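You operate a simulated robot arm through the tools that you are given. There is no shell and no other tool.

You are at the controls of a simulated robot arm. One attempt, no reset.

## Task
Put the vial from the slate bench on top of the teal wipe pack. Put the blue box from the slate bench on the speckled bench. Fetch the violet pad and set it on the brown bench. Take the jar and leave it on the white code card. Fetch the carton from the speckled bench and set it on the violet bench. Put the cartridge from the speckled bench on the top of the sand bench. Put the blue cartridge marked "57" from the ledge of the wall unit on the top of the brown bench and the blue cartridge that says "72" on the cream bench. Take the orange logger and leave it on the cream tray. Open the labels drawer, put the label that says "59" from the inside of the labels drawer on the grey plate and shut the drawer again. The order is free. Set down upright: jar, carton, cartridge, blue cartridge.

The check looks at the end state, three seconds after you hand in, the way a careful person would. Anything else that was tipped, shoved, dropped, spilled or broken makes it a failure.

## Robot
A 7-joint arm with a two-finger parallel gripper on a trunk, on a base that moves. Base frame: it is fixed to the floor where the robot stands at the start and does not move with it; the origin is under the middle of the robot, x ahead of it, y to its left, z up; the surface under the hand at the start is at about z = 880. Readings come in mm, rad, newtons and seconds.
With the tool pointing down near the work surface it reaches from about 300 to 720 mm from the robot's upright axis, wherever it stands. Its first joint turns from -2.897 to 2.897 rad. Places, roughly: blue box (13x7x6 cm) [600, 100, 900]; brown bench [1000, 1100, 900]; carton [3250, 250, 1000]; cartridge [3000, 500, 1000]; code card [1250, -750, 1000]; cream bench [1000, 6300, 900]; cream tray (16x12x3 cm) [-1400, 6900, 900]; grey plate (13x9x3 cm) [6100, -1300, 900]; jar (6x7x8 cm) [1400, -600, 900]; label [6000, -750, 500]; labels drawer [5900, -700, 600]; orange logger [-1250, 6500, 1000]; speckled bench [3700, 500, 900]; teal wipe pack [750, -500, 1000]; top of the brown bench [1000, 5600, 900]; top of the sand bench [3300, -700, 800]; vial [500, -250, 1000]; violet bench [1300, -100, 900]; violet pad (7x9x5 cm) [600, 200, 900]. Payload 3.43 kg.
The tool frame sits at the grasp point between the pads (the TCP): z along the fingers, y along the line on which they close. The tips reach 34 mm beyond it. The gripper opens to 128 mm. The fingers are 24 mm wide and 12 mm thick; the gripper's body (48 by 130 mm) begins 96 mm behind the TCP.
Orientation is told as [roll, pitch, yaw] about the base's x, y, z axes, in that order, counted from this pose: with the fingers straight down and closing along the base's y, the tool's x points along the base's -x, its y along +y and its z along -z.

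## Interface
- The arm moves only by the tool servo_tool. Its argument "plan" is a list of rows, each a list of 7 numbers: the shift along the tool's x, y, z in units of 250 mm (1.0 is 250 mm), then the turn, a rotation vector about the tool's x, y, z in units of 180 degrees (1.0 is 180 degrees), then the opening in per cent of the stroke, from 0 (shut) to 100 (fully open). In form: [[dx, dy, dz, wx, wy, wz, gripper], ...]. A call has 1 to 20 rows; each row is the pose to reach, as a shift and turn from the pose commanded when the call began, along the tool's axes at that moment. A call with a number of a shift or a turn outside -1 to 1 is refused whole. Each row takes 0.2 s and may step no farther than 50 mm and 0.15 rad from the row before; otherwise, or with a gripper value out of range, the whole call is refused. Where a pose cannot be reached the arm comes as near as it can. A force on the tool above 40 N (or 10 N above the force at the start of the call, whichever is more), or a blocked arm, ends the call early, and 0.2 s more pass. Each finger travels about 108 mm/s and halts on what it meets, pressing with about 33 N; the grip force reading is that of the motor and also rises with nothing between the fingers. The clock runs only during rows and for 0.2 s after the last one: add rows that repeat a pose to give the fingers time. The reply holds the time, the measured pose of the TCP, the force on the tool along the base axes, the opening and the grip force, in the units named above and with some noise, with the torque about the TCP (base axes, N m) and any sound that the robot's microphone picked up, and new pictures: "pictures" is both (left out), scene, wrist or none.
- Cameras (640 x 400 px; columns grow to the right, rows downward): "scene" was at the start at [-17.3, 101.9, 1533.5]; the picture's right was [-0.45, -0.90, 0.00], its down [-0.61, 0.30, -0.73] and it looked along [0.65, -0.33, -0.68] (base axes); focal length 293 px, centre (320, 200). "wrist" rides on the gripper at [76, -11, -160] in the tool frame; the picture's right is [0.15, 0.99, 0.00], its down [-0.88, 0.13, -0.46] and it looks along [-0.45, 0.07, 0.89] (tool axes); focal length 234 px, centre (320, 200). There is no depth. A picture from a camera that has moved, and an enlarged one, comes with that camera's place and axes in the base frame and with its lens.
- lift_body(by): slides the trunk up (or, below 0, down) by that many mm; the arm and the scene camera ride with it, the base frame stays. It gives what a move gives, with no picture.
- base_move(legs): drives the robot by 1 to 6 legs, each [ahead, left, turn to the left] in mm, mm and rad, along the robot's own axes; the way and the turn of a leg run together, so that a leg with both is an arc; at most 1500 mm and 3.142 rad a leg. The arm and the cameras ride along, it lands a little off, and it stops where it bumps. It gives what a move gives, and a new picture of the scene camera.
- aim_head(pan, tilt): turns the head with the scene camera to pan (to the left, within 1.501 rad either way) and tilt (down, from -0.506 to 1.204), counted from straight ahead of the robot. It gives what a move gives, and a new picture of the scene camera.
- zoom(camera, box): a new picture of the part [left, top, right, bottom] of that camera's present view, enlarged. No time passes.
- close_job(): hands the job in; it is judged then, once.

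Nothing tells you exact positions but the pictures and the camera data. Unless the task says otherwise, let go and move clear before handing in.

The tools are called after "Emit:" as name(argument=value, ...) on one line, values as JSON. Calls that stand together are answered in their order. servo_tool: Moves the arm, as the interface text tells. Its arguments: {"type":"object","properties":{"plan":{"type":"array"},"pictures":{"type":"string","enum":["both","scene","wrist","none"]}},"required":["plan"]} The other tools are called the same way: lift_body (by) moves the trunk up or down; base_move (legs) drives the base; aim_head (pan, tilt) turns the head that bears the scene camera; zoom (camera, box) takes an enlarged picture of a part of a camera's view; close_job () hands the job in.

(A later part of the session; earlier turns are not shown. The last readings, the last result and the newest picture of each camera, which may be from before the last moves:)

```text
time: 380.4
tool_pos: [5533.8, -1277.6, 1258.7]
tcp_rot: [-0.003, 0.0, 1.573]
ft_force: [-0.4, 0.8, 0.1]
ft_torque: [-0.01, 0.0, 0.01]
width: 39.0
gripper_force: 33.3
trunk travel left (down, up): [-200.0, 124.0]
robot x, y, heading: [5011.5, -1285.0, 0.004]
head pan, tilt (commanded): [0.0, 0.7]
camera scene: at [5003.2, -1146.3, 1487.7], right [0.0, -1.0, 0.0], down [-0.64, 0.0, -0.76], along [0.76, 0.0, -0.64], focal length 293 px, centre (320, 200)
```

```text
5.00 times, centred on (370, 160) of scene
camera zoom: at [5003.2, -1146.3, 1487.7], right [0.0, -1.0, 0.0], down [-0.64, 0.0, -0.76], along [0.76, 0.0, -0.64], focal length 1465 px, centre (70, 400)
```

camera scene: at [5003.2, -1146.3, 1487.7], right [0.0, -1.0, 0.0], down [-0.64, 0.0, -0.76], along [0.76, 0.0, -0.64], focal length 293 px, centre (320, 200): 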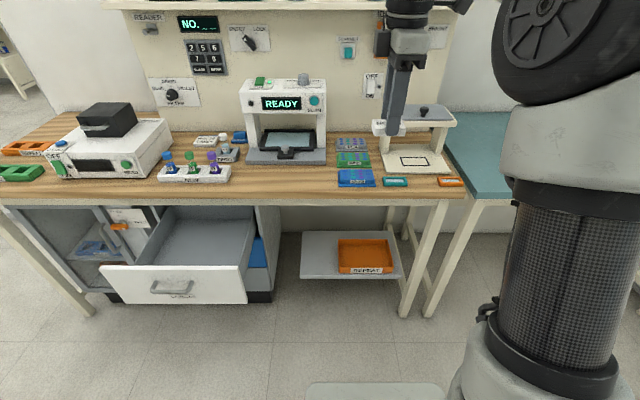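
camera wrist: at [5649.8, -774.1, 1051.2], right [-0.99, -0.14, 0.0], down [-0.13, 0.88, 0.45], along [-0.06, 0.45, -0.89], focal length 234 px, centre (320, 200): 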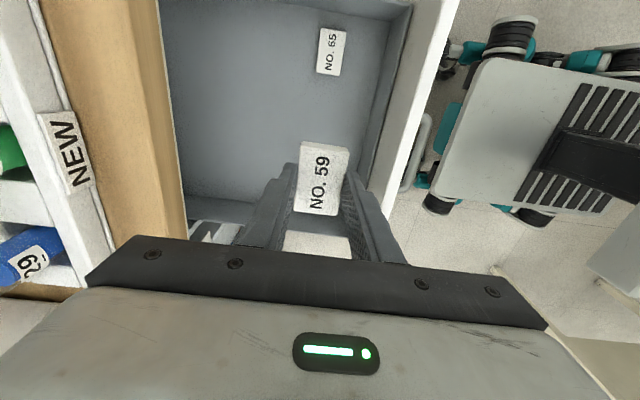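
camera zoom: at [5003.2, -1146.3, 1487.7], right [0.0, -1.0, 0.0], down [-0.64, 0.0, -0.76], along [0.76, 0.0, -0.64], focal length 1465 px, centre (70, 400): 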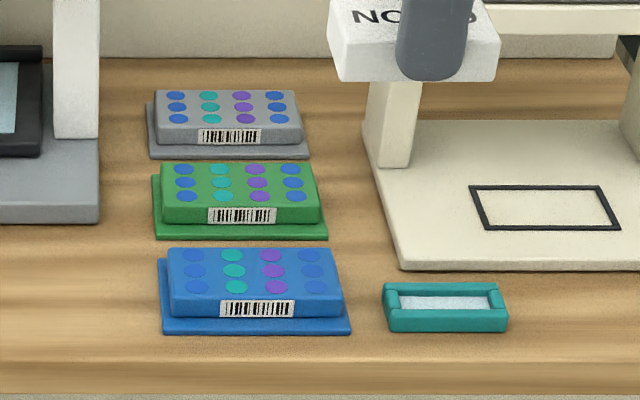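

The grey plate's block top is at about z≈905, centred near (6062,-1275). I drive forward and check with the wrist camera.

Emit:
base_move(legs=[[370, 5, -0.004]])

Emit:
servo_tool(plan=[[0, -0.08, 0.1, 0, 0, 0, 0], [0, -0.16, 0.22, 0, 0, 0, 0], [0, -0.24, 0.36, 0, 0, 0, 0], [0, -0.32, 0.5, 0, 0, 0, 0], [0, -0.4, 0.62, 0, 0, 0, 0], [0, -0.44, 0.72, 0, 0, 0, 0], [0, -0.44, 0.72, 0, 0, 0, 0]], pictures="both")

Emit:
zoom(camera="wrist", box=[200, 80, 440, 240])

Emit:
zoom(camera="scene", box=[270, 90, 450, 250])

```text
time: 382.8
tool_pos: [5902.9, -1271.4, 1256.9]
tcp_rot: [-0.003, 0.002, 1.579]
ft_force: [-0.2, 0.4, -1.1]
ft_torque: [0.0, 0.01, 0.0]
width: 39.0
gripper_force: 33.0
trunk travel left (down, up): [-200.0, 124.0]
robot x, y, heading: [5379.1, -1282.8, 0.005]
head pan, tilt (commanded): [0.0, 0.7]
camera scene: at [5370.4, -1139.8, 1487.7], right [0.01, -1.0, 0.0], down [-0.64, 0.0, -0.76], along [0.76, 0.0, -0.64], focal length 293 px, centre (320, 200)
```

scene: 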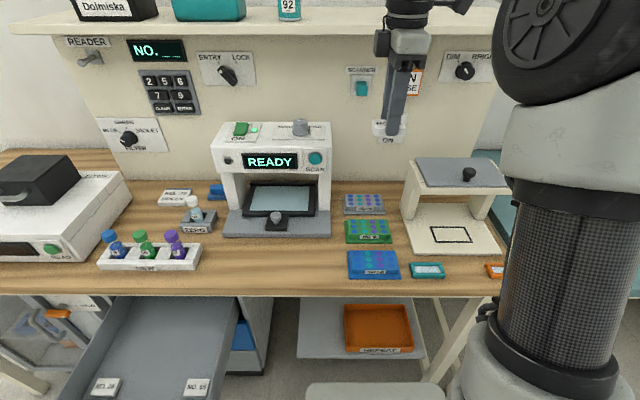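

```text
time: 384.4
tool_pos: [6013.1, -1270.9, 1077.1]
tcp_rot: [-0.004, 0.002, 1.576]
ft_force: [0.7, -1.0, -0.5]
ft_torque: [0.02, 0.0, 0.01]
width: 38.9
gripper_force: 33.0
trunk travel left (down, up): [-200.0, 124.0]
robot x, y, heading: [5378.1, -1278.4, 0.008]
head pan, tilt (commanded): [0.0, 0.7]
camera scene: at [5370.5, -1139.8, 1487.8], right [0.01, -1.0, 0.0], down [-0.64, 0.0, -0.76], along [0.76, 0.0, -0.64], focal length 293 px, centre (320, 200)
camera wrist: at [6024.9, -1346.1, 1236.6], right [-0.99, -0.15, 0.0], down [-0.14, 0.88, 0.45], along [-0.07, 0.45, -0.89], focal length 234 px, centre (320, 200)
```

scene: 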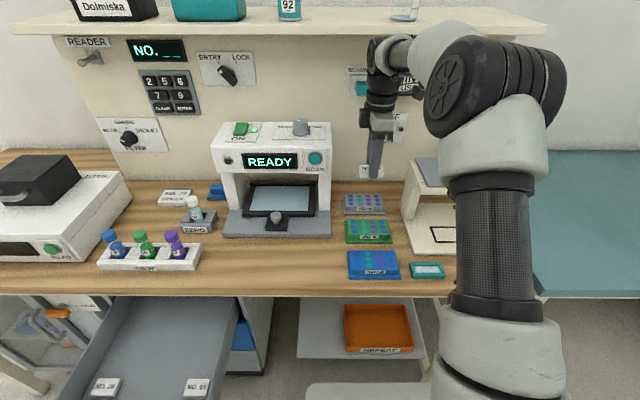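
wrist: 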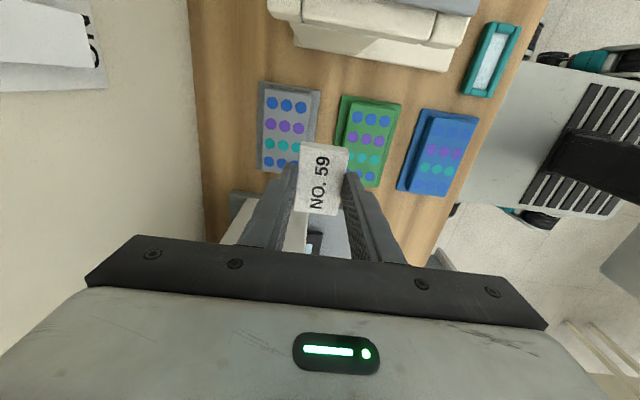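

```text
2.50 times, centred on (320, 160) of wrist
camera zoom: at [6024.9, -1346.1, 1236.6], right [-0.99, -0.15, 0.0], down [-0.14, 0.88, 0.45], along [-0.07, 0.45, -0.89], focal length 585 px, centre (320, 300)
```

zoom: 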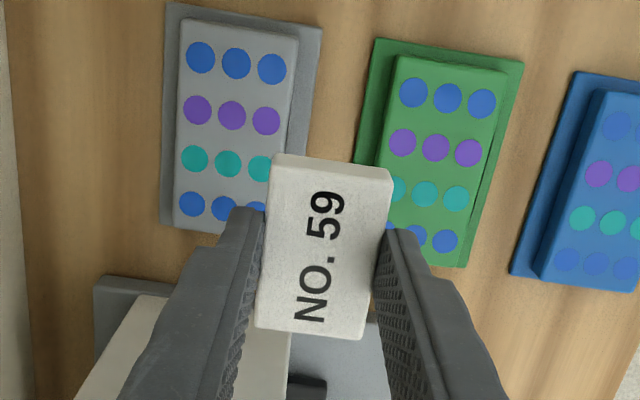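

```text
2.50 times, centred on (360, 170) of scene
camera zoom: at [5370.5, -1139.8, 1487.8], right [0.01, -1.0, 0.0], down [-0.64, 0.0, -0.76], along [0.76, 0.0, -0.64], focal length 732 px, centre (220, 275)
```

zoom: 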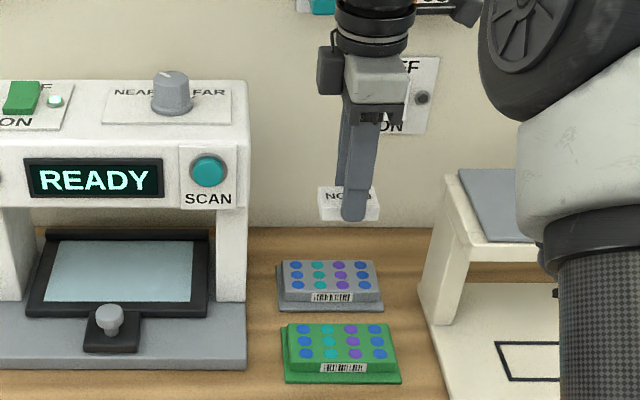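

Plate centre is (6064,-1271), aligned. I move over it and descend.

Emit:
servo_tool(plan=[[0, -0.1, 0, 0, 0, 0, 0], [0, -0.2056, 0, 0, 0, 0, 0], [0, -0.2056, 0.15, 0, 0, 0, 0], [0, -0.2056, 0.3, 0, 0, 0, 0], [0, -0.2056, 0.42, 0, 0, 0, 0], [0, -0.2056, 0.47, 0, 0, 0, 0], [0, -0.2056, 0.47, 0, 0, 0, 0]], pictures="both")

Emit:
zoom(camera="wrist", box=[200, 80, 440, 240])

Emit:
zoom(camera="scene", box=[310, 140, 430, 250])

```text
time: 386.0
tool_pos: [6065.3, -1271.8, 956.4]
tcp_rot: [-0.005, 0.002, 1.578]
ft_force: [-0.3, -1.0, 0.3]
ft_torque: [0.02, 0.02, -0.01]
width: 39.2
gripper_force: 33.0
trunk travel left (down, up): [-200.0, 124.0]
robot x, y, heading: [5379.0, -1279.5, 0.007]
head pan, tilt (commanded): [0.0, 0.7]
camera scene: at [5370.4, -1139.8, 1487.8], right [0.01, -1.0, 0.0], down [-0.64, 0.0, -0.76], along [0.76, 0.0, -0.64], focal length 293 px, centre (320, 200)
camera wrist: at [6076.8, -1346.2, 1116.5], right [-0.99, -0.15, 0.0], down [-0.14, 0.88, 0.45], along [-0.07, 0.45, -0.89], focal length 234 px, centre (320, 200)
```

scene: 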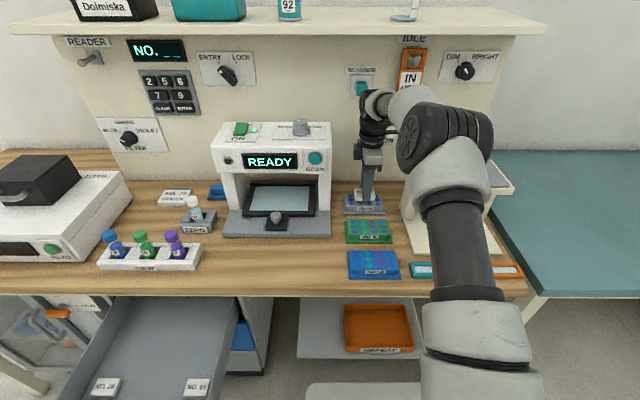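
wrist: 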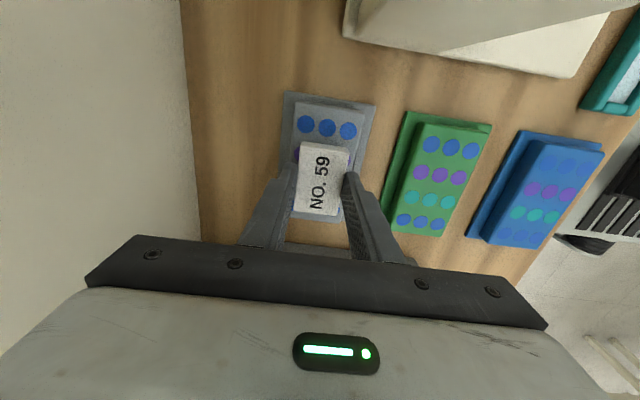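

```text
2.50 times, centred on (320, 160) of wrist
camera zoom: at [6076.8, -1346.2, 1116.5], right [-0.99, -0.15, 0.0], down [-0.14, 0.88, 0.45], along [-0.07, 0.45, -0.89], focal length 585 px, centre (320, 300)
```

zoom: 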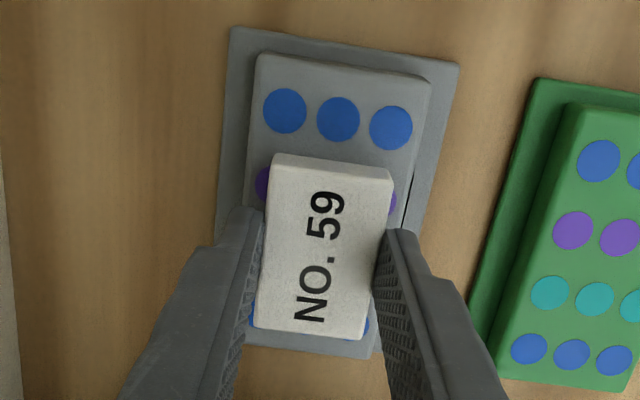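

```text
3.64 times, centred on (370, 195) of scene
camera zoom: at [5370.4, -1139.8, 1487.8], right [0.01, -1.0, 0.0], down [-0.64, 0.0, -0.76], along [0.76, 0.0, -0.64], focal length 1065 px, centre (138, 218)
```

zoom: 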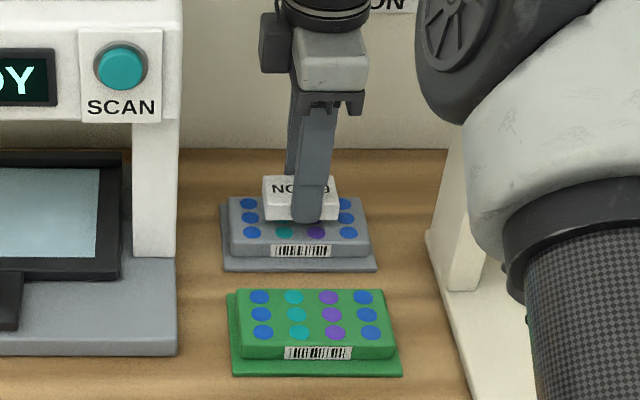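

Emit:
servo_tool(plan=[[0, 0, 0.025, 0, 0, 0, 0], [0, 0, 0.045, 0, 0, 0, 0], [0, 0, 0.053, 0, 0, 0, 0], [0, 0, 0.06, 0, 0, 0, 0]], pictures="none")

Emit:
servo_tool(plan=[[0, 0, 0.006, 0, 0, 0, 0], [0, 0, 0.012, 0, 0, 0, 0], [0, 0, 0.012, 0, 0, 0, 0]], pictures="none")

```text
time: 387.0
tool_pos: [6064.7, -1268.7, 945.1]
tcp_rot: [-0.003, 0.003, 1.577]
ft_force: [0.8, -0.5, -0.9]
ft_torque: [-0.01, -0.01, 0.01]
width: 38.8
gripper_force: 32.9
trunk travel left (down, up): [-200.0, 124.0]
robot x, y, heading: [5376.3, -1275.4, 0.003]
head pan, tilt (commanded): [0.0, 0.7]
```

```text
time: 387.8
tool_pos: [6065.3, -1269.2, 944.9]
tcp_rot: [-0.007, 0.0, 1.577]
ft_force: [0.4, 0.8, 11.0]
ft_torque: [0.06, 0.23, 0.0]
width: 39.1
gripper_force: 32.6
trunk travel left (down, up): [-200.0, 124.0]
robot x, y, heading: [5378.1, -1278.6, 0.005]
head pan, tilt (commanded): [0.0, 0.7]
```

Contact. I release the label and rise.

Emit:
servo_tool(plan=[[0, 0, -0.006, 0, 0, 0, 0], [0, 0, -0.006, 0, 0, 0, 38], [0, 0, -0.006, 0, 0, 0, 45], [0, 0, -0.006, 0, 0, 0, 45], [0, 0, -0.1, 0, 0, 0, 45], [0, 0, -0.25, 0, 0, 0, 45], [0, 0, -0.45, 0, 0, 0, 45], [0, 0, -0.64, 0, 0, 0, 45], [0, 0, -0.84, 0, 0, 0, 45]], pictures="both")

Emit:
zoom(camera="wrist", box=[200, 80, 440, 240])

Emit:
zoom(camera="scene", box=[310, 140, 430, 250])

```text
time: 390.0
tool_pos: [6018.9, -1269.8, 1091.1]
tcp_rot: [0.171, 0.015, 1.593]
ft_force: [1.0, -0.6, 0.4]
ft_torque: [0.0, -0.01, 0.0]
width: 57.6
gripper_force: 0.1
out of reach, approached as far as the arm can: row 9
trunk travel left (down, up): [-200.0, 124.0]
robot x, y, heading: [5371.5, -1277.4, 0.003]
head pan, tilt (commanded): [0.0, 0.7]
stopped in row 9: the arm was blocked; the commanded pose is now the measured one
camera scene: at [5350.8, -1142.9, 1490.4], right [0.0, -1.0, 0.0], down [-0.64, 0.0, -0.77], along [0.77, 0.0, -0.64], focal length 293 px, centre (320, 200)
camera wrist: at [6058.0, -1342.4, 1247.1], right [-0.97, -0.16, 0.17], down [-0.07, 0.89, 0.46], along [-0.22, 0.43, -0.87], focal length 234 px, centre (320, 200)
```

scene: 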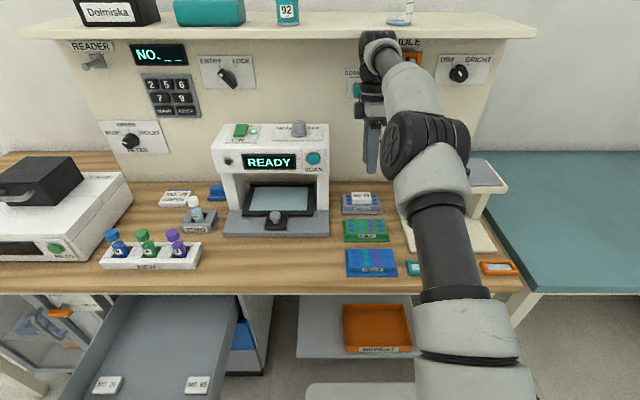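
wrist: 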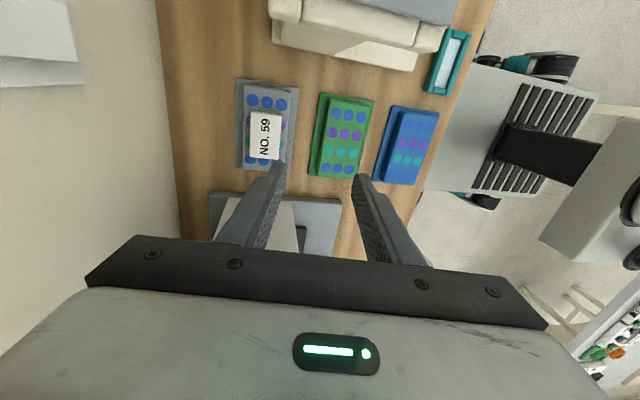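

```text
2.50 times, centred on (320, 160) of wrist
camera zoom: at [6058.0, -1342.4, 1247.1], right [-0.97, -0.16, 0.17], down [-0.07, 0.89, 0.46], along [-0.22, 0.43, -0.87], focal length 585 px, centre (320, 300)
```

zoom: 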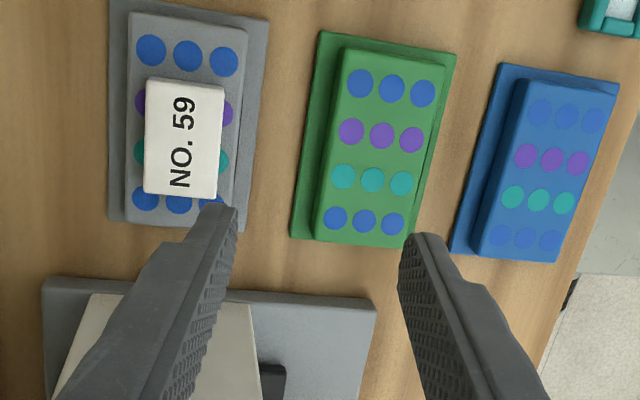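

```text
3.64 times, centred on (370, 195) of scene
camera zoom: at [5350.8, -1142.9, 1490.4], right [0.0, -1.0, 0.0], down [-0.64, 0.0, -0.77], along [0.77, 0.0, -0.64], focal length 1065 px, centre (138, 218)
```

zoom: 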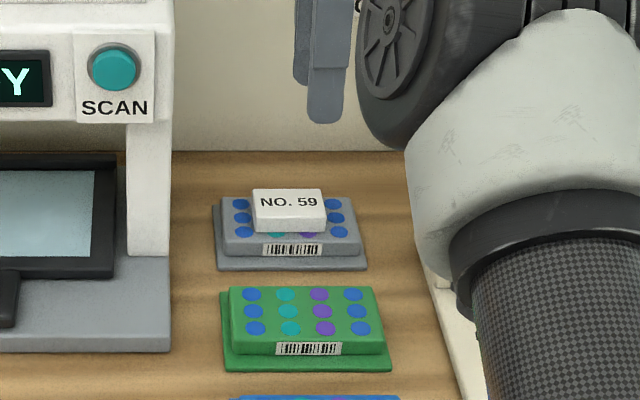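

The label rests on the grey plate. The rise got blocked — the wrist likely touched the shelf edge above. I back the arm away toward me gently.

Emit:
servo_tool(plan=[[0, 0.06, 0.05, 0, 0, 0, 45], [0, 0.14, 0.08, 0, 0, 0, 45], [0, 0.24, 0.11, 0.01, 0, 0, 45], [0, 0.34, 0.13, 0.03, 0, 0, 45], [0, 0.46, 0.16, 0.054, 0, 0, 45], [0, 0.46, 0.16, 0.054, 0, 0, 45]], pictures="both")

```text
time: 391.4
tool_pos: [5911.7, -1269.1, 1066.0]
tcp_rot: [-0.002, 0.015, 1.597]
ft_force: [-0.1, -0.8, -0.8]
ft_torque: [0.02, -0.05, 0.01]
width: 57.8
gripper_force: 0.0
trunk travel left (down, up): [-200.0, 124.0]
robot x, y, heading: [5373.7, -1282.6, 0.003]
head pan, tilt (commanded): [0.0, 0.7]
camera scene: at [5366.6, -1140.5, 1487.7], right [0.0, -1.0, 0.0], down [-0.64, 0.0, -0.77], along [0.77, 0.0, -0.64], focal length 293 px, centre (320, 200)
camera wrist: at [5923.4, -1341.7, 1225.9], right [-0.99, -0.17, 0.0], down [-0.15, 0.88, 0.44], along [-0.08, 0.44, -0.9], focal length 234 px, centre (320, 200)
```

scene: 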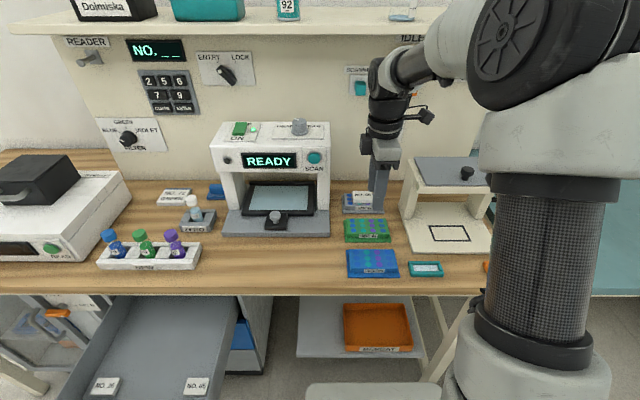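
wrist: 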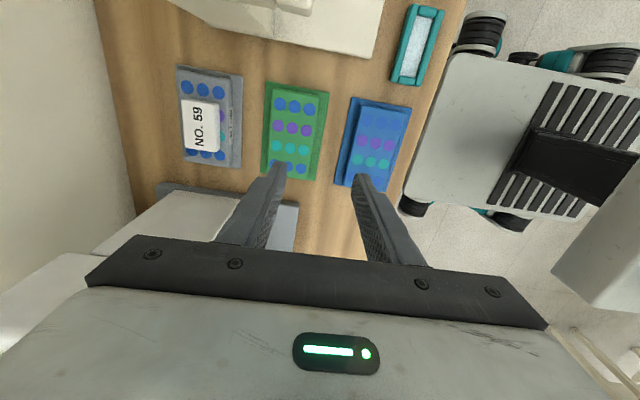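

Everything on the shelf is still in place. I retract, return in front of the drawer to close it.

Emit:
servo_tool(plan=[[0, 0, -0.03, 0, 0, 0, 30], [0, 0.03, -0.04, 0, 0, 0, 0], [0, 0.05, -0.04, 0, 0, 0.01, 0]], pictures="none")

Emit:
base_move(legs=[[-375, 0, 0], [0, 580, 0]])

Emit:
lift_body(by=-200)

Emit:
aim_head(pan=0.0, tilt=0.6)

```text
time: 392.2
tool_pos: [5898.0, -1268.6, 1075.1]
tcp_rot: [0.0, 0.014, 1.562]
ft_force: [-0.5, 0.3, 0.4]
ft_torque: [-0.02, -0.04, 0.03]
width: 0.0
gripper_force: 33.3
trunk travel left (down, up): [-200.0, 124.0]
robot x, y, heading: [5373.9, -1278.0, 0.001]
head pan, tilt (commanded): [0.0, 0.7]
```

```text
time: 400.1
tool_pos: [5536.7, -704.2, 1075.5]
tcp_rot: [0.001, 0.015, 1.556]
ft_force: [-0.9, -0.8, 0.1]
ft_torque: [-0.03, 0.0, 0.0]
width: 0.0
gripper_force: 33.4
trunk travel left (down, up): [-200.0, 124.0]
robot x, y, heading: [5012.8, -707.0, -0.006]
head pan, tilt (commanded): [0.0, 0.7]
camera scene: at [5005.8, -571.8, 1487.8], right [-0.01, -1.0, 0.0], down [-0.64, 0.0, -0.76], along [0.76, 0.0, -0.64], focal length 293 px, centre (320, 200)
```

scene: 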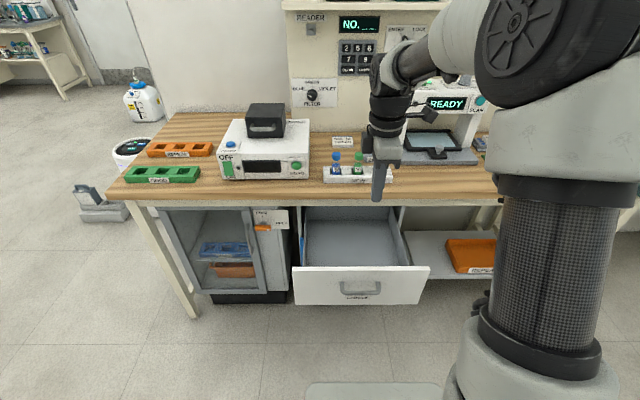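

```text
time: 402.2
tool_pos: [5536.2, -704.1, 875.7]
tcp_rot: [0.001, 0.013, 1.554]
ft_force: [0.1, -0.6, 1.1]
ft_torque: [0.03, 0.01, 0.05]
width: 0.0
gripper_force: 32.4
trunk travel left (down, up): [0.0, 324.0]
robot x, y, heading: [5012.3, -709.8, -0.007]
head pan, tilt (commanded): [0.0, 0.7]
```

```text
time: 402.9
tool_pos: [5536.5, -704.4, 876.3]
tcp_rot: [0.0, 0.012, 1.556]
ft_force: [0.9, 0.8, -0.8]
ft_torque: [0.03, -0.03, 0.02]
width: 0.0
gripper_force: 32.8
trunk travel left (down, up): [0.0, 324.0]
robot x, y, heading: [5013.3, -707.8, -0.005]
head pan, tilt (commanded): [0.0, 0.6]
camera scene: at [5009.2, -571.8, 1296.4], right [-0.01, -1.0, 0.0], down [-0.57, 0.0, -0.82], along [0.82, 0.0, -0.57], focal length 293 px, centre (320, 200)
```

scene: 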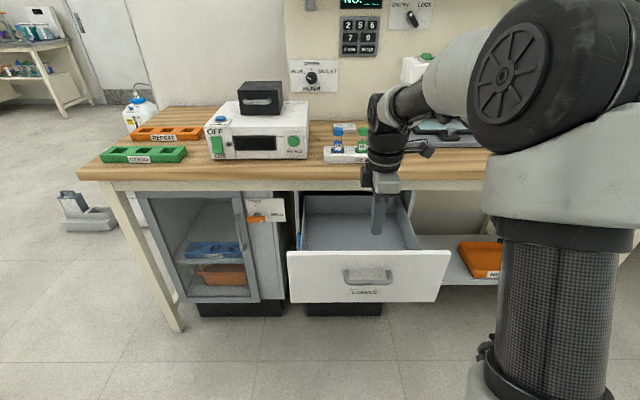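

I re-grip the handle bar vertically (reverse of opening) to push the drawer most of the way.

Emit:
servo_tool(plan=[[-0.016, 0.09, 0, 0, 0, -0.004, 15], [-0.016, 0.17, 0.06, 0, 0, -0.004, 28], [-0.016, 0.17, 0.2, 0, 0, -0.004, 28], [-0.016, 0.17, 0.34, 0, 0, -0.004, 28], [-0.016, 0.17, 0.42, 0, 0, -0.004, 28], [-0.016, 0.17, 0.42, 0, 0, -0.004, 28]], pictures="wrist")

Emit:
zoom(camera="wrist", box=[220, 80, 420, 240])

```text
time: 404.3
tool_pos: [5494.3, -700.7, 769.1]
tcp_rot: [0.0, 0.013, 1.567]
ft_force: [1.1, 0.1, 0.7]
ft_torque: [0.0, 0.01, 0.04]
width: 35.8
gripper_force: 0.0
trunk travel left (down, up): [0.0, 324.0]
robot x, y, heading: [5014.5, -711.5, -0.006]
head pan, tilt (commanded): [0.0, 0.6]
camera wrist: at [5504.6, -772.9, 929.4], right [-0.99, -0.14, 0.0], down [-0.13, 0.89, 0.44], along [-0.07, 0.44, -0.9], focal length 234 px, centre (320, 200)
```

wrist: 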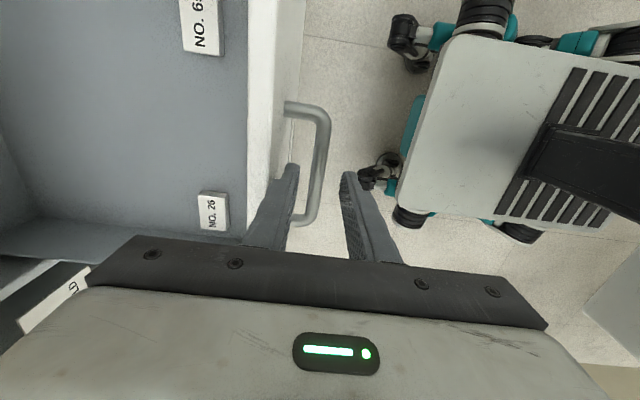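

```text
2.50 times, centred on (320, 160) of wrist
camera zoom: at [5504.6, -772.9, 929.4], right [-0.99, -0.14, 0.0], down [-0.13, 0.89, 0.44], along [-0.07, 0.44, -0.9], focal length 585 px, centre (320, 300)
```

zoom: 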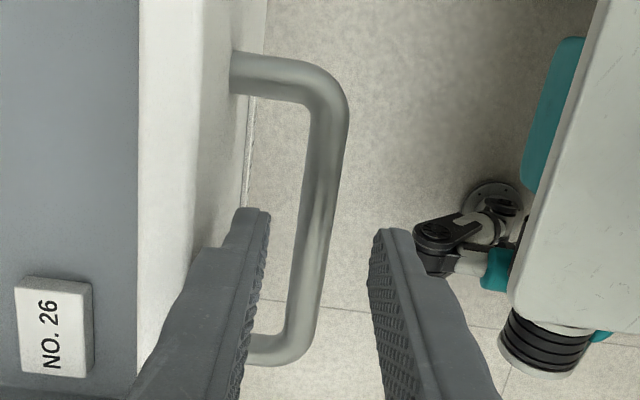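

Emit:
servo_tool(plan=[[0, 0.006, 0.05, 0, 0, 0, 28], [0, 0.006, 0.1, 0, 0, 0, 28], [0, 0.006, 0.145, 0, 0, 0, 28], [0, 0.006, 0.145, 0, 0, 0, 10], [0, 0.006, 0.145, 0, 0, 0, 0], [0, 0.006, 0.145, 0, 0, 0, 0]], pictures="none")

Emit:
servo_tool(plan=[[0, -0.08, 0, 0, 0, 0, 0], [0, -0.17, 0, 0, 0, 0, 0], [0, -0.26, 0, 0, 0, 0, 0], [0, -0.35, 0, 0, 0, 0, 0], [0, -0.44, 0, 0, 0, 0, 0], [0, -0.53, 0, 0, 0, 0, 0], [0, -0.58, 0, 0, 0, 0, 0], [0, -0.58, 0, 0, 0, 0, 0]], pictures="both")

```text
time: 405.7
tool_pos: [5492.5, -701.4, 732.7]
tcp_rot: [0.002, 0.013, 1.567]
ft_force: [-1.3, 0.1, -1.6]
ft_torque: [-0.28, 0.06, 0.35]
width: 13.8
gripper_force: 45.1
trunk travel left (down, up): [0.0, 324.0]
robot x, y, heading: [5014.0, -710.5, -0.006]
head pan, tilt (commanded): [0.0, 0.6]
```

```text
time: 407.5
tool_pos: [5637.5, -702.0, 733.5]
tcp_rot: [0.001, 0.013, 1.566]
ft_force: [0.7, 3.7, -12.8]
ft_torque: [0.64, 0.01, 0.24]
width: 13.6
gripper_force: 44.6
trunk travel left (down, up): [0.0, 324.0]
robot x, y, heading: [5010.3, -714.0, -0.005]
head pan, tilt (commanded): [0.0, 0.6]
camera scene: at [5010.1, -571.7, 1296.3], right [-0.01, -1.0, 0.0], down [-0.57, 0.0, -0.82], along [0.82, 0.0, -0.57], focal length 293 px, centre (320, 200)
camera wrist: at [5648.2, -774.5, 893.1], right [-0.99, -0.14, 0.0], down [-0.13, 0.89, 0.44], along [-0.07, 0.44, -0.9], focal length 234 px, centre (320, 200)
```

scene: 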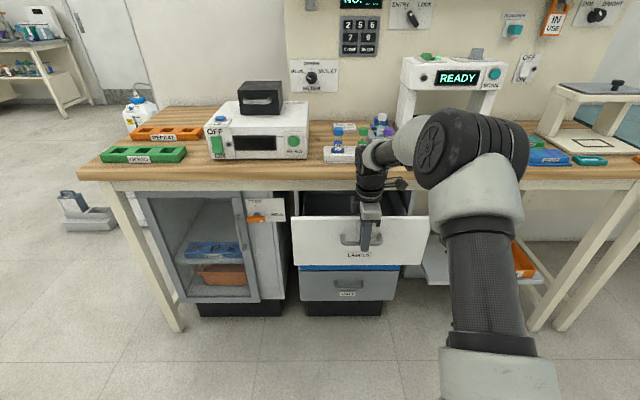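
wrist: 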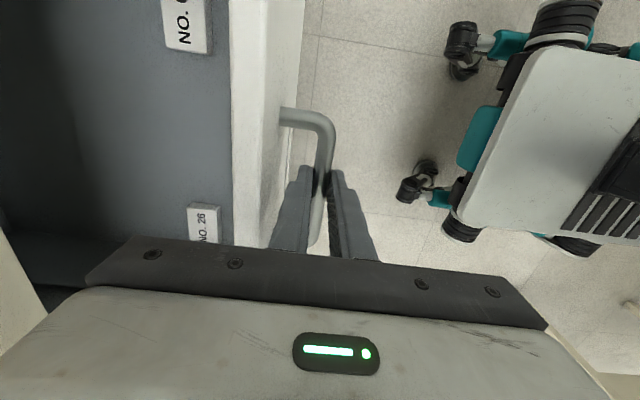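

Emit:
servo_tool(plan=[[0, 0, 0, 0, 0, 0, 15], [0, 0, 0, 0, 0, 0, 28], [0, 0, 0, 0, 0, 0, 28], [0, 0, -0.12, 0, 0, 0, 28], [0, 0, -0.28, 0, 0, 0, 28], [0, 0, -0.46, 0, 0, 0, 40], [0, 0, -0.64, 0, 0, 0, 47], [0, 0, -0.64, 0, 0, 0, 47]], pictures="none")

Emit:
base_move(legs=[[-200, 0, 0.005]])

```text
time: 409.3
tool_pos: [5633.1, -700.6, 897.4]
tcp_rot: [0.0, 0.013, 1.568]
ft_force: [-1.1, -0.6, -0.2]
ft_torque: [-0.04, 0.0, -0.05]
width: 60.2
gripper_force: 0.0
trunk travel left (down, up): [0.0, 324.0]
robot x, y, heading: [5011.5, -709.9, -0.004]
head pan, tilt (commanded): [0.0, 0.6]
```

```text
time: 410.9
tool_pos: [5436.2, -701.2, 896.7]
tcp_rot: [0.0, 0.015, 1.565]
ft_force: [0.1, -0.4, -0.1]
ft_torque: [0.01, 0.0, 0.01]
width: 60.2
gripper_force: 0.0
trunk travel left (down, up): [0.0, 324.0]
robot x, y, heading: [4816.3, -712.2, -0.004]
head pan, tilt (commanded): [0.0, 0.6]
camera scene: at [4811.7, -570.6, 1296.4], right [-0.01, -1.0, 0.0], down [-0.56, 0.0, -0.83], along [0.82, -0.01, -0.57], focal length 293 px, centre (320, 200)
```

scene: 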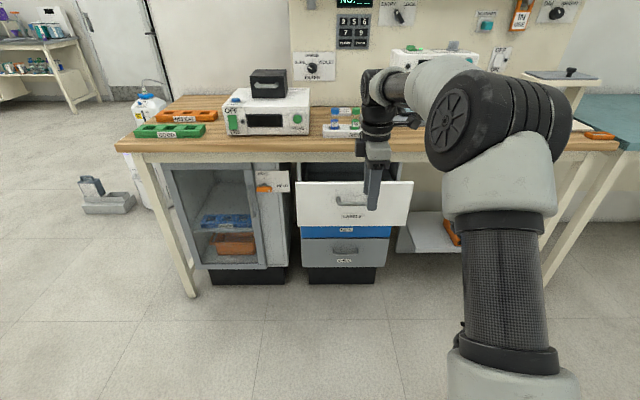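

Emit:
servo_tool(plan=[[0, -0.107, 0.077, 0.0417, 0, 0, 47], [0, -0.214, 0.154, 0.0833, 0, 0, 47], [0, -0.321, 0.231, 0.125, 0, 0, 47], [0, -0.429, 0.308, 0.1667, 0, 0, 47], [0, -0.451, 0.398, 0.2, 0, 0, 47], [0, -0.473, 0.488, 0.235, 0, 0, 47], [0, -0.495, 0.578, 0.27, 0, 0, 47], [0, -0.517, 0.667, 0.3056, 0, 0, 47], [0, -0.517, 0.667, 0.3056, 0, 0, 47], [0, -0.517, 0.667, 0.3056, 0, 0, 47]], pictures="wrist")

Emit:
zoom(camera="wrist", box=[180, 80, 420, 260])

```text
time: 413.1
tool_pos: [5566.0, -702.3, 728.8]
tcp_rot: [-0.96, 0.014, 1.566]
ft_force: [0.2, 0.3, -0.1]
ft_torque: [0.0, -0.01, -0.01]
width: 60.2
gripper_force: 0.0
trunk travel left (down, up): [0.0, 324.0]
robot x, y, heading: [4815.3, -707.7, -0.006]
head pan, tilt (commanded): [0.0, 0.6]
camera wrist: at [5441.8, -776.4, 830.6], right [-0.57, -0.15, -0.81], down [-0.44, 0.88, 0.14], along [0.69, 0.44, -0.57], focal length 234 px, centre (320, 200)
```

wrist: 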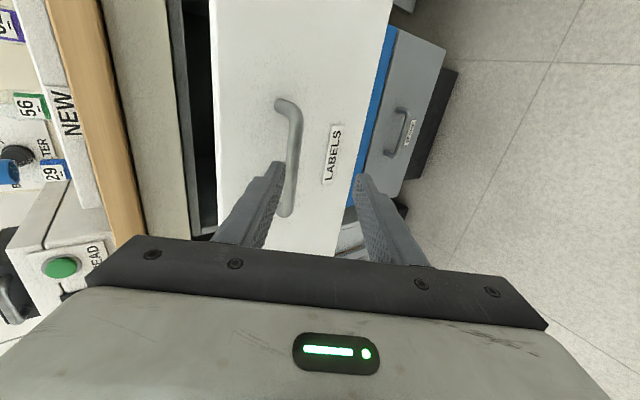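

```text
2.22 times, centred on (300, 170) of wrist
camera zoom: at [5441.8, -776.4, 830.6], right [-0.57, -0.15, -0.81], down [-0.44, 0.88, 0.14], along [0.69, 0.44, -0.57], focal length 520 px, centre (364, 267)
```

zoom: 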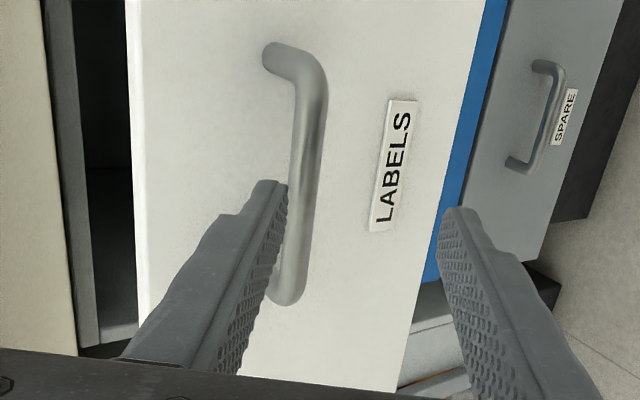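

Emit:
base_move(legs=[[48, 0, 0]])

Emit:
zoom(camera="wrist", box=[180, 80, 420, 260])

```text
time: 414.0
tool_pos: [5611.8, -703.4, 729.5]
tcp_rot: [-0.959, 0.014, 1.565]
ft_force: [-0.4, -0.3, 1.0]
ft_torque: [0.0, -0.02, 0.0]
width: 60.1
gripper_force: 0.0
trunk travel left (down, up): [0.0, 324.0]
robot x, y, heading: [4862.6, -711.0, -0.007]
head pan, tilt (commanded): [0.0, 0.6]
camera scene: at [4857.6, -570.9, 1296.4], right [-0.01, -1.0, 0.0], down [-0.56, 0.0, -0.83], along [0.83, -0.01, -0.56], focal length 293 px, centre (320, 200)
```

scene: 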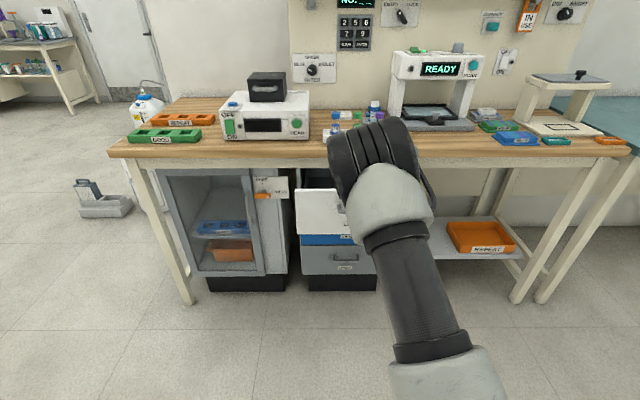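

```text
2.22 times, centred on (300, 170) of wrist
camera zoom: at [5488.0, -776.2, 830.7], right [-0.57, -0.15, -0.81], down [-0.44, 0.88, 0.14], along [0.69, 0.44, -0.57], focal length 520 px, centre (364, 267)
```

zoom: 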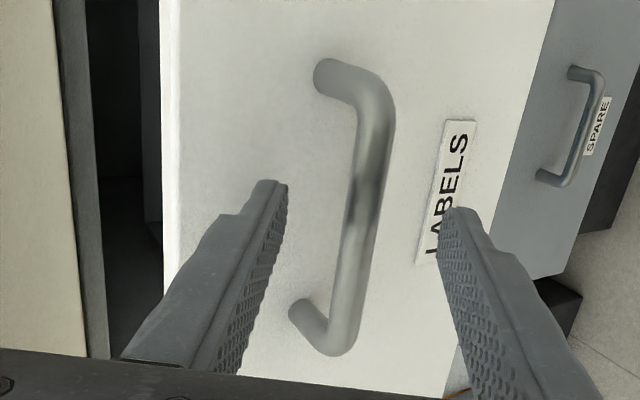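

Emit:
servo_tool(plan=[[0, 0, 0.008, 0, 0, 0, 25], [0, 0, 0.008, 0, 0, 0, 10], [0, 0, 0.008, 0, 0, 0, 0], [0, 0, 0.008, 0, 0, 0, 0]], pictures="none")

Emit:
base_move(legs=[[148, 0, 0]])

Emit:
zoom(camera="wrist", box=[0, 0, 640, 400])

```text
time: 415.0
tool_pos: [5614.2, -702.4, 730.4]
tcp_rot: [-0.962, 0.013, 1.565]
ft_force: [1.4, 1.0, 5.9]
ft_torque: [0.81, -0.17, -0.35]
width: 13.6
gripper_force: 45.2
trunk travel left (down, up): [0.0, 324.0]
robot x, y, heading: [4862.0, -712.2, -0.004]
head pan, tilt (commanded): [0.0, 0.6]
```

```text
time: 416.4
tool_pos: [5758.6, -703.5, 730.2]
tcp_rot: [-0.961, 0.012, 1.568]
ft_force: [-0.4, 12.8, 8.9]
ft_torque: [1.3, -0.17, 0.34]
width: 13.7
gripper_force: 44.7
trunk travel left (down, up): [0.0, 324.0]
robot x, y, heading: [5004.8, -710.4, -0.012]
head pan, tilt (commanded): [0.0, 0.6]
camera scene: at [5001.7, -571.4, 1296.4], right [-0.01, -1.0, 0.0], down [-0.56, 0.0, -0.83], along [0.83, -0.01, -0.56], focal length 293 px, centre (320, 200)
```

scene: 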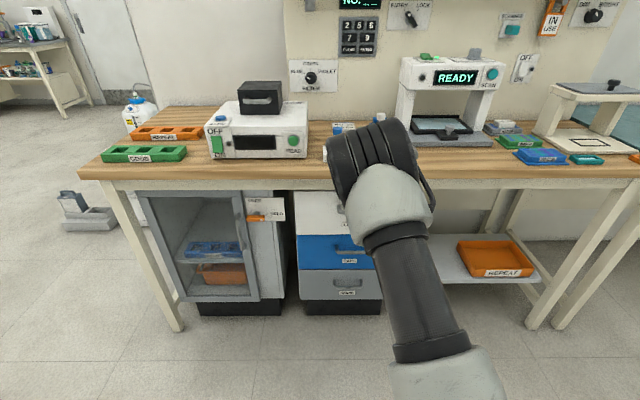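

```text
1.00 times, centred on (320, 200) of wrist (not enlarged: the box is as wide or as high as the picture)
camera zoom: at [5634.3, -776.6, 830.1], right [-0.57, -0.16, -0.81], down [-0.45, 0.88, 0.14], along [0.69, 0.44, -0.57], focal length 234 px, centre (320, 200)
```

zoom: 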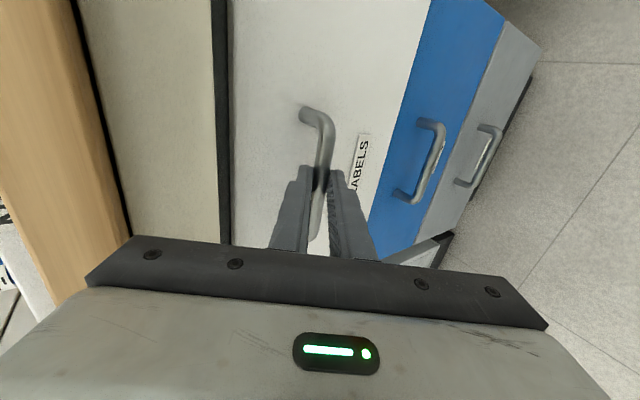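

About 15 mm remain. I push the rest gently with the arm, watching the force.

Emit:
servo_tool(plan=[[0, -0.0115, 0.0164, 0, 0, 0, 0], [0, -0.023, 0.0328, 0, 0, 0, 0], [0, -0.0344, 0.049, 0, 0, 0, 0], [0, -0.0344, 0.049, 0, 0, 0, 0]], pictures="wrist")

```text
time: 417.4
tool_pos: [5773.2, -703.5, 727.7]
tcp_rot: [-0.963, 0.013, 1.57]
ft_force: [-2.7, 3.4, 7.6]
ft_torque: [0.59, -0.09, -0.56]
width: 13.8
gripper_force: 45.7
trunk travel left (down, up): [0.0, 324.0]
robot x, y, heading: [5004.9, -709.1, -0.005]
head pan, tilt (commanded): [0.0, 0.6]
camera wrist: at [5649.0, -776.9, 829.8], right [-0.56, -0.15, -0.81], down [-0.45, 0.88, 0.14], along [0.69, 0.44, -0.57], focal length 234 px, centre (320, 200)
```

wrist: 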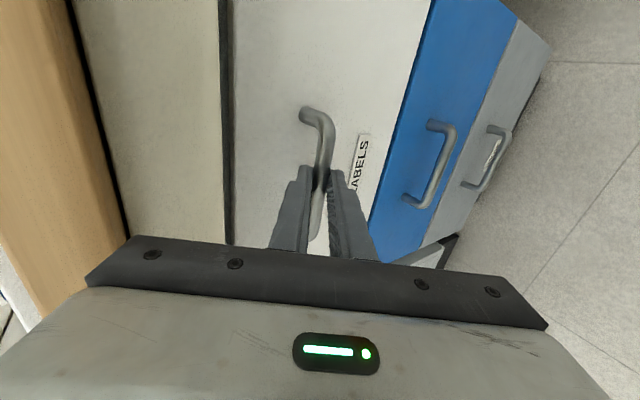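

Emit:
servo_tool(plan=[[0, -0.006, 0.0082, 0, 0, 0, 0], [0, -0.0115, 0.0164, 0, 0, 0, 0], [0, -0.0115, 0.0164, 0, 0, 0, 0]], pictures="none")

```text
time: 418.3
tool_pos: [5775.9, -703.9, 728.0]
tcp_rot: [-0.958, 0.01, 1.565]
ft_force: [-17.7, 1.7, 10.4]
ft_torque: [0.5, 0.06, -0.25]
width: 13.7
gripper_force: 45.3
trunk travel left (down, up): [0.0, 324.0]
robot x, y, heading: [5003.7, -710.1, -0.003]
head pan, tilt (commanded): [0.0, 0.6]
stopped in row 3: the force on the tool passed its limit at 40 N (the readings are from after the stop); the commanded pose is now the measured one
```

The drawer hit its stop—closed. I release the bar, back off and check.

Emit:
servo_tool(plan=[[0, 0.002, -0.004, 0, 0, 0, 0], [0, 0.002, -0.004, 0, 0, 0, 25], [0, 0.002, -0.004, 0, 0, 0, 47], [0, 0.002, -0.004, 0, 0, 0, 47]], pictures="none")

Emit:
base_move(legs=[[-130, 0, 0]])

Emit:
zoom(camera="scene", box=[240, 150, 440, 310])

Emit:
zoom(camera="wrist", box=[0, 0, 640, 400])

```text
time: 419.3
tool_pos: [5773.9, -701.8, 726.4]
tcp_rot: [-0.956, 0.011, 1.567]
ft_force: [-0.4, 0.4, -0.3]
ft_torque: [0.01, -0.01, -0.06]
width: 60.2
gripper_force: 0.1
trunk travel left (down, up): [0.0, 324.0]
robot x, y, heading: [5005.1, -711.4, -0.008]
head pan, tilt (commanded): [0.0, 0.6]
```

```text
time: 420.6
tool_pos: [5646.6, -704.0, 725.8]
tcp_rot: [-0.957, 0.013, 1.564]
ft_force: [0.6, -0.8, 1.5]
ft_torque: [0.0, 0.0, 0.0]
width: 60.3
gripper_force: 0.0
trunk travel left (down, up): [0.0, 324.0]
robot x, y, heading: [4878.7, -708.8, -0.009]
head pan, tilt (commanded): [0.0, 0.6]
camera scene: at [4874.3, -570.6, 1296.4], right [-0.01, -1.0, 0.0], down [-0.56, 0.01, -0.82], along [0.82, -0.01, -0.57], focal length 293 px, centre (320, 200)
```

scene: 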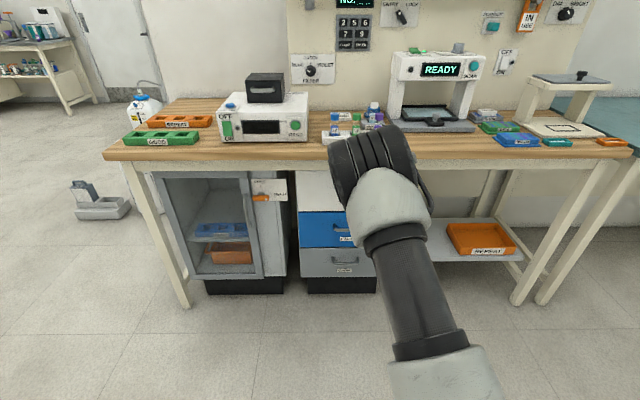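

```text
2.50 times, centred on (340, 230) of scene
camera zoom: at [4874.3, -570.6, 1296.4], right [-0.01, -1.0, 0.0], down [-0.56, 0.01, -0.82], along [0.82, -0.01, -0.57], focal length 732 px, centre (270, 125)
```

zoom: 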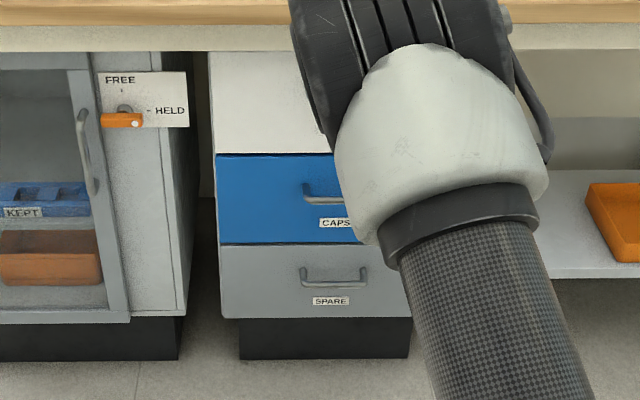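

```text
1.00 times, centred on (320, 200) of wrist (not enlarged: the box is as wide or as high as the picture)
camera zoom: at [5523.1, -777.3, 827.8], right [-0.57, -0.15, -0.81], down [-0.44, 0.89, 0.15], along [0.69, 0.44, -0.57], focal length 234 px, centre (320, 200)
```

zoom: 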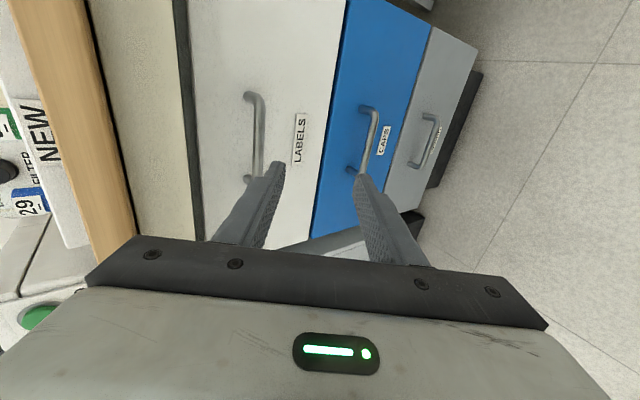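

The drawer is shut flush. I bring the tool back to vertical and raise the trunk, then go for the far-left tasks.

Emit:
servo_tool(plan=[[0, -0.056, -0.085, -0.0436, 0, 0, 47], [0, -0.112, -0.169, -0.0872, 0, 0, 47], [0, -0.168, -0.254, -0.1307, 0, 0, 47], [0, -0.223, -0.338, -0.1743, 0, 0, 47], [0, -0.279, -0.423, -0.2179, 0, 0, 47], [0, -0.335, -0.507, -0.2614, 0, 0, 47], [0, -0.391, -0.592, -0.305, 0, 0, 47], [0, -0.391, -0.592, -0.305, 0, 0, 47]], pictures="none")

Emit:
servo_tool(plan=[[0, 0.15, -0.05, 0, 0, 0, 47], [0, 0.32, -0.1, 0, 0, 0, 47], [0, 0.5, -0.15, 0, 0, 0, 47], [0, 0.68, -0.2, 0, 0, 0, 47], [0, 0.84, -0.25, 0, 0, 0, 47], [0, 0.98, -0.3, 0, 0, 0, 47], [0, 0.98, -0.3, 0, 0, 0, 47]], pictures="none")

Emit:
lift_body(by=250)

```text
time: 422.4
tool_pos: [5577.7, -700.2, 889.4]
tcp_rot: [0.004, 0.014, 1.566]
ft_force: [0.4, 0.5, -0.4]
ft_torque: [-0.02, 0.03, 0.0]
width: 59.9
gripper_force: 0.1
out of reach, approached as far as the arm can: row 7, 8
trunk travel left (down, up): [0.0, 324.0]
robot x, y, heading: [4874.6, -709.8, -0.01]
head pan, tilt (commanded): [0.0, 0.6]
```

```text
time: 424.0
tool_pos: [5331.5, -701.0, 965.3]
tcp_rot: [0.002, 0.012, 1.565]
ft_force: [-0.1, -0.5, -1.1]
ft_torque: [-0.02, 0.02, -0.04]
width: 60.0
gripper_force: 0.0
trunk travel left (down, up): [0.0, 324.0]
robot x, y, heading: [4875.6, -712.8, -0.012]
head pan, tilt (commanded): [0.0, 0.6]
```

```text
time: 426.6
tool_pos: [5332.8, -699.8, 1213.9]
tcp_rot: [0.002, 0.013, 1.564]
ft_force: [-0.8, -0.4, 0.0]
ft_torque: [0.0, 0.0, -0.03]
width: 60.3
gripper_force: 0.1
trunk travel left (down, up): [-250.0, 74.0]
robot x, y, heading: [4874.3, -708.8, -0.012]
head pan, tilt (commanded): [0.0, 0.6]
```

Next I travel to the far-left area. I turn left and drive along the open floor beyond the speckled bench.

Emit:
base_move(legs=[[0, 0, 1.57], [0, -170, 0]])

Emit:
aim_head(pan=0.0, tilt=0.3)

```text
time: 432.7
tool_pos: [5045.4, -258.2, 1215.2]
tcp_rot: [0.003, 0.013, 3.108]
ft_force: [-0.1, 0.1, -0.1]
ft_torque: [0.01, 0.02, 0.0]
width: 60.1
gripper_force: 0.1
trunk travel left (down, up): [-250.0, 74.0]
robot x, y, heading: [5044.9, -716.1, 1.532]
head pan, tilt (commanded): [0.0, 0.6]
camera scene: at [4904.1, -713.4, 1546.4], right [1.0, -0.04, 0.0], down [-0.02, -0.56, -0.83], along [0.03, 0.82, -0.56], focal length 293 px, centre (320, 200)
```

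scene: 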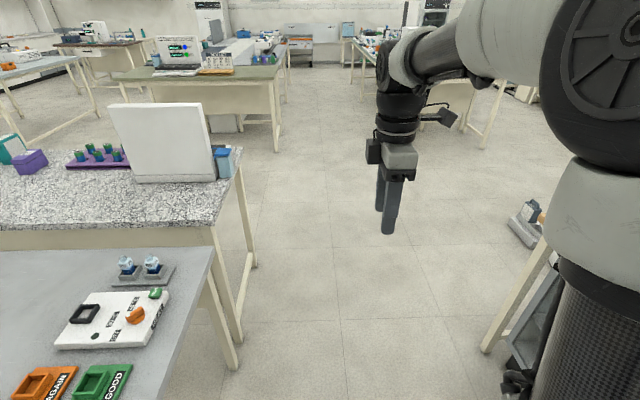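

```text
time: 433.5
tool_pos: [5048.1, -258.8, 1215.2]
tcp_rot: [0.002, 0.011, 3.108]
ft_force: [-0.4, -0.1, -1.0]
ft_torque: [0.03, -0.03, 0.01]
width: 60.0
gripper_force: 0.1
trunk travel left (down, up): [-250.0, 74.0]
robot x, y, heading: [5042.8, -713.7, 1.536]
head pan, tilt (commanded): [0.0, 0.3]
camera scene: at [4904.2, -708.4, 1573.8], right [1.0, -0.04, 0.0], down [-0.01, -0.3, -0.96], along [0.03, 0.95, -0.3], focal length 293 px, centre (320, 200)
```

scene: 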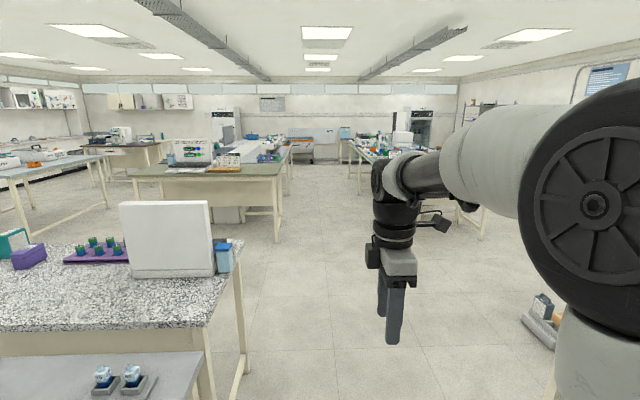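

Emit:
base_move(legs=[[0, 0, 0.035], [1200, 0, 0], [1150, 0, 0], [0, 0, 1.56]])

```text
time: 449.3
tool_pos: [4550.1, 1641.7, 1215.1]
tcp_rot: [0.002, 0.013, -1.588]
ft_force: [0.1, 1.6, 0.0]
ft_torque: [-0.01, -0.01, 0.02]
width: 60.1
gripper_force: 0.0
trunk travel left (down, up): [-250.0, 74.0]
robot x, y, heading: [5002.2, 1647.1, 3.121]
head pan, tilt (commanded): [0.0, 0.3]
camera scene: at [4998.6, 1506.3, 1573.9], right [0.02, 1.0, 0.0], down [0.3, -0.01, -0.96], along [-0.96, 0.02, -0.3], focal length 293 px, centre (320, 200)
```

scene: 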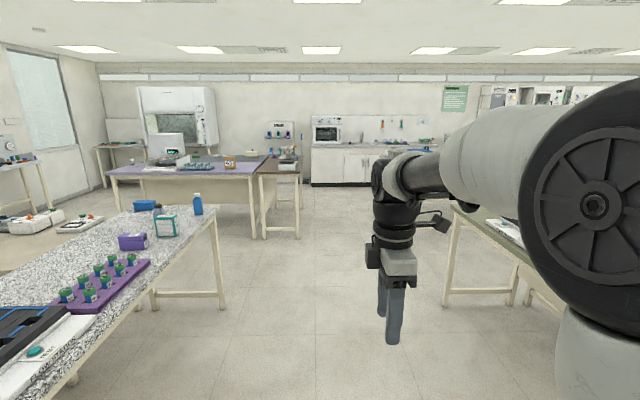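

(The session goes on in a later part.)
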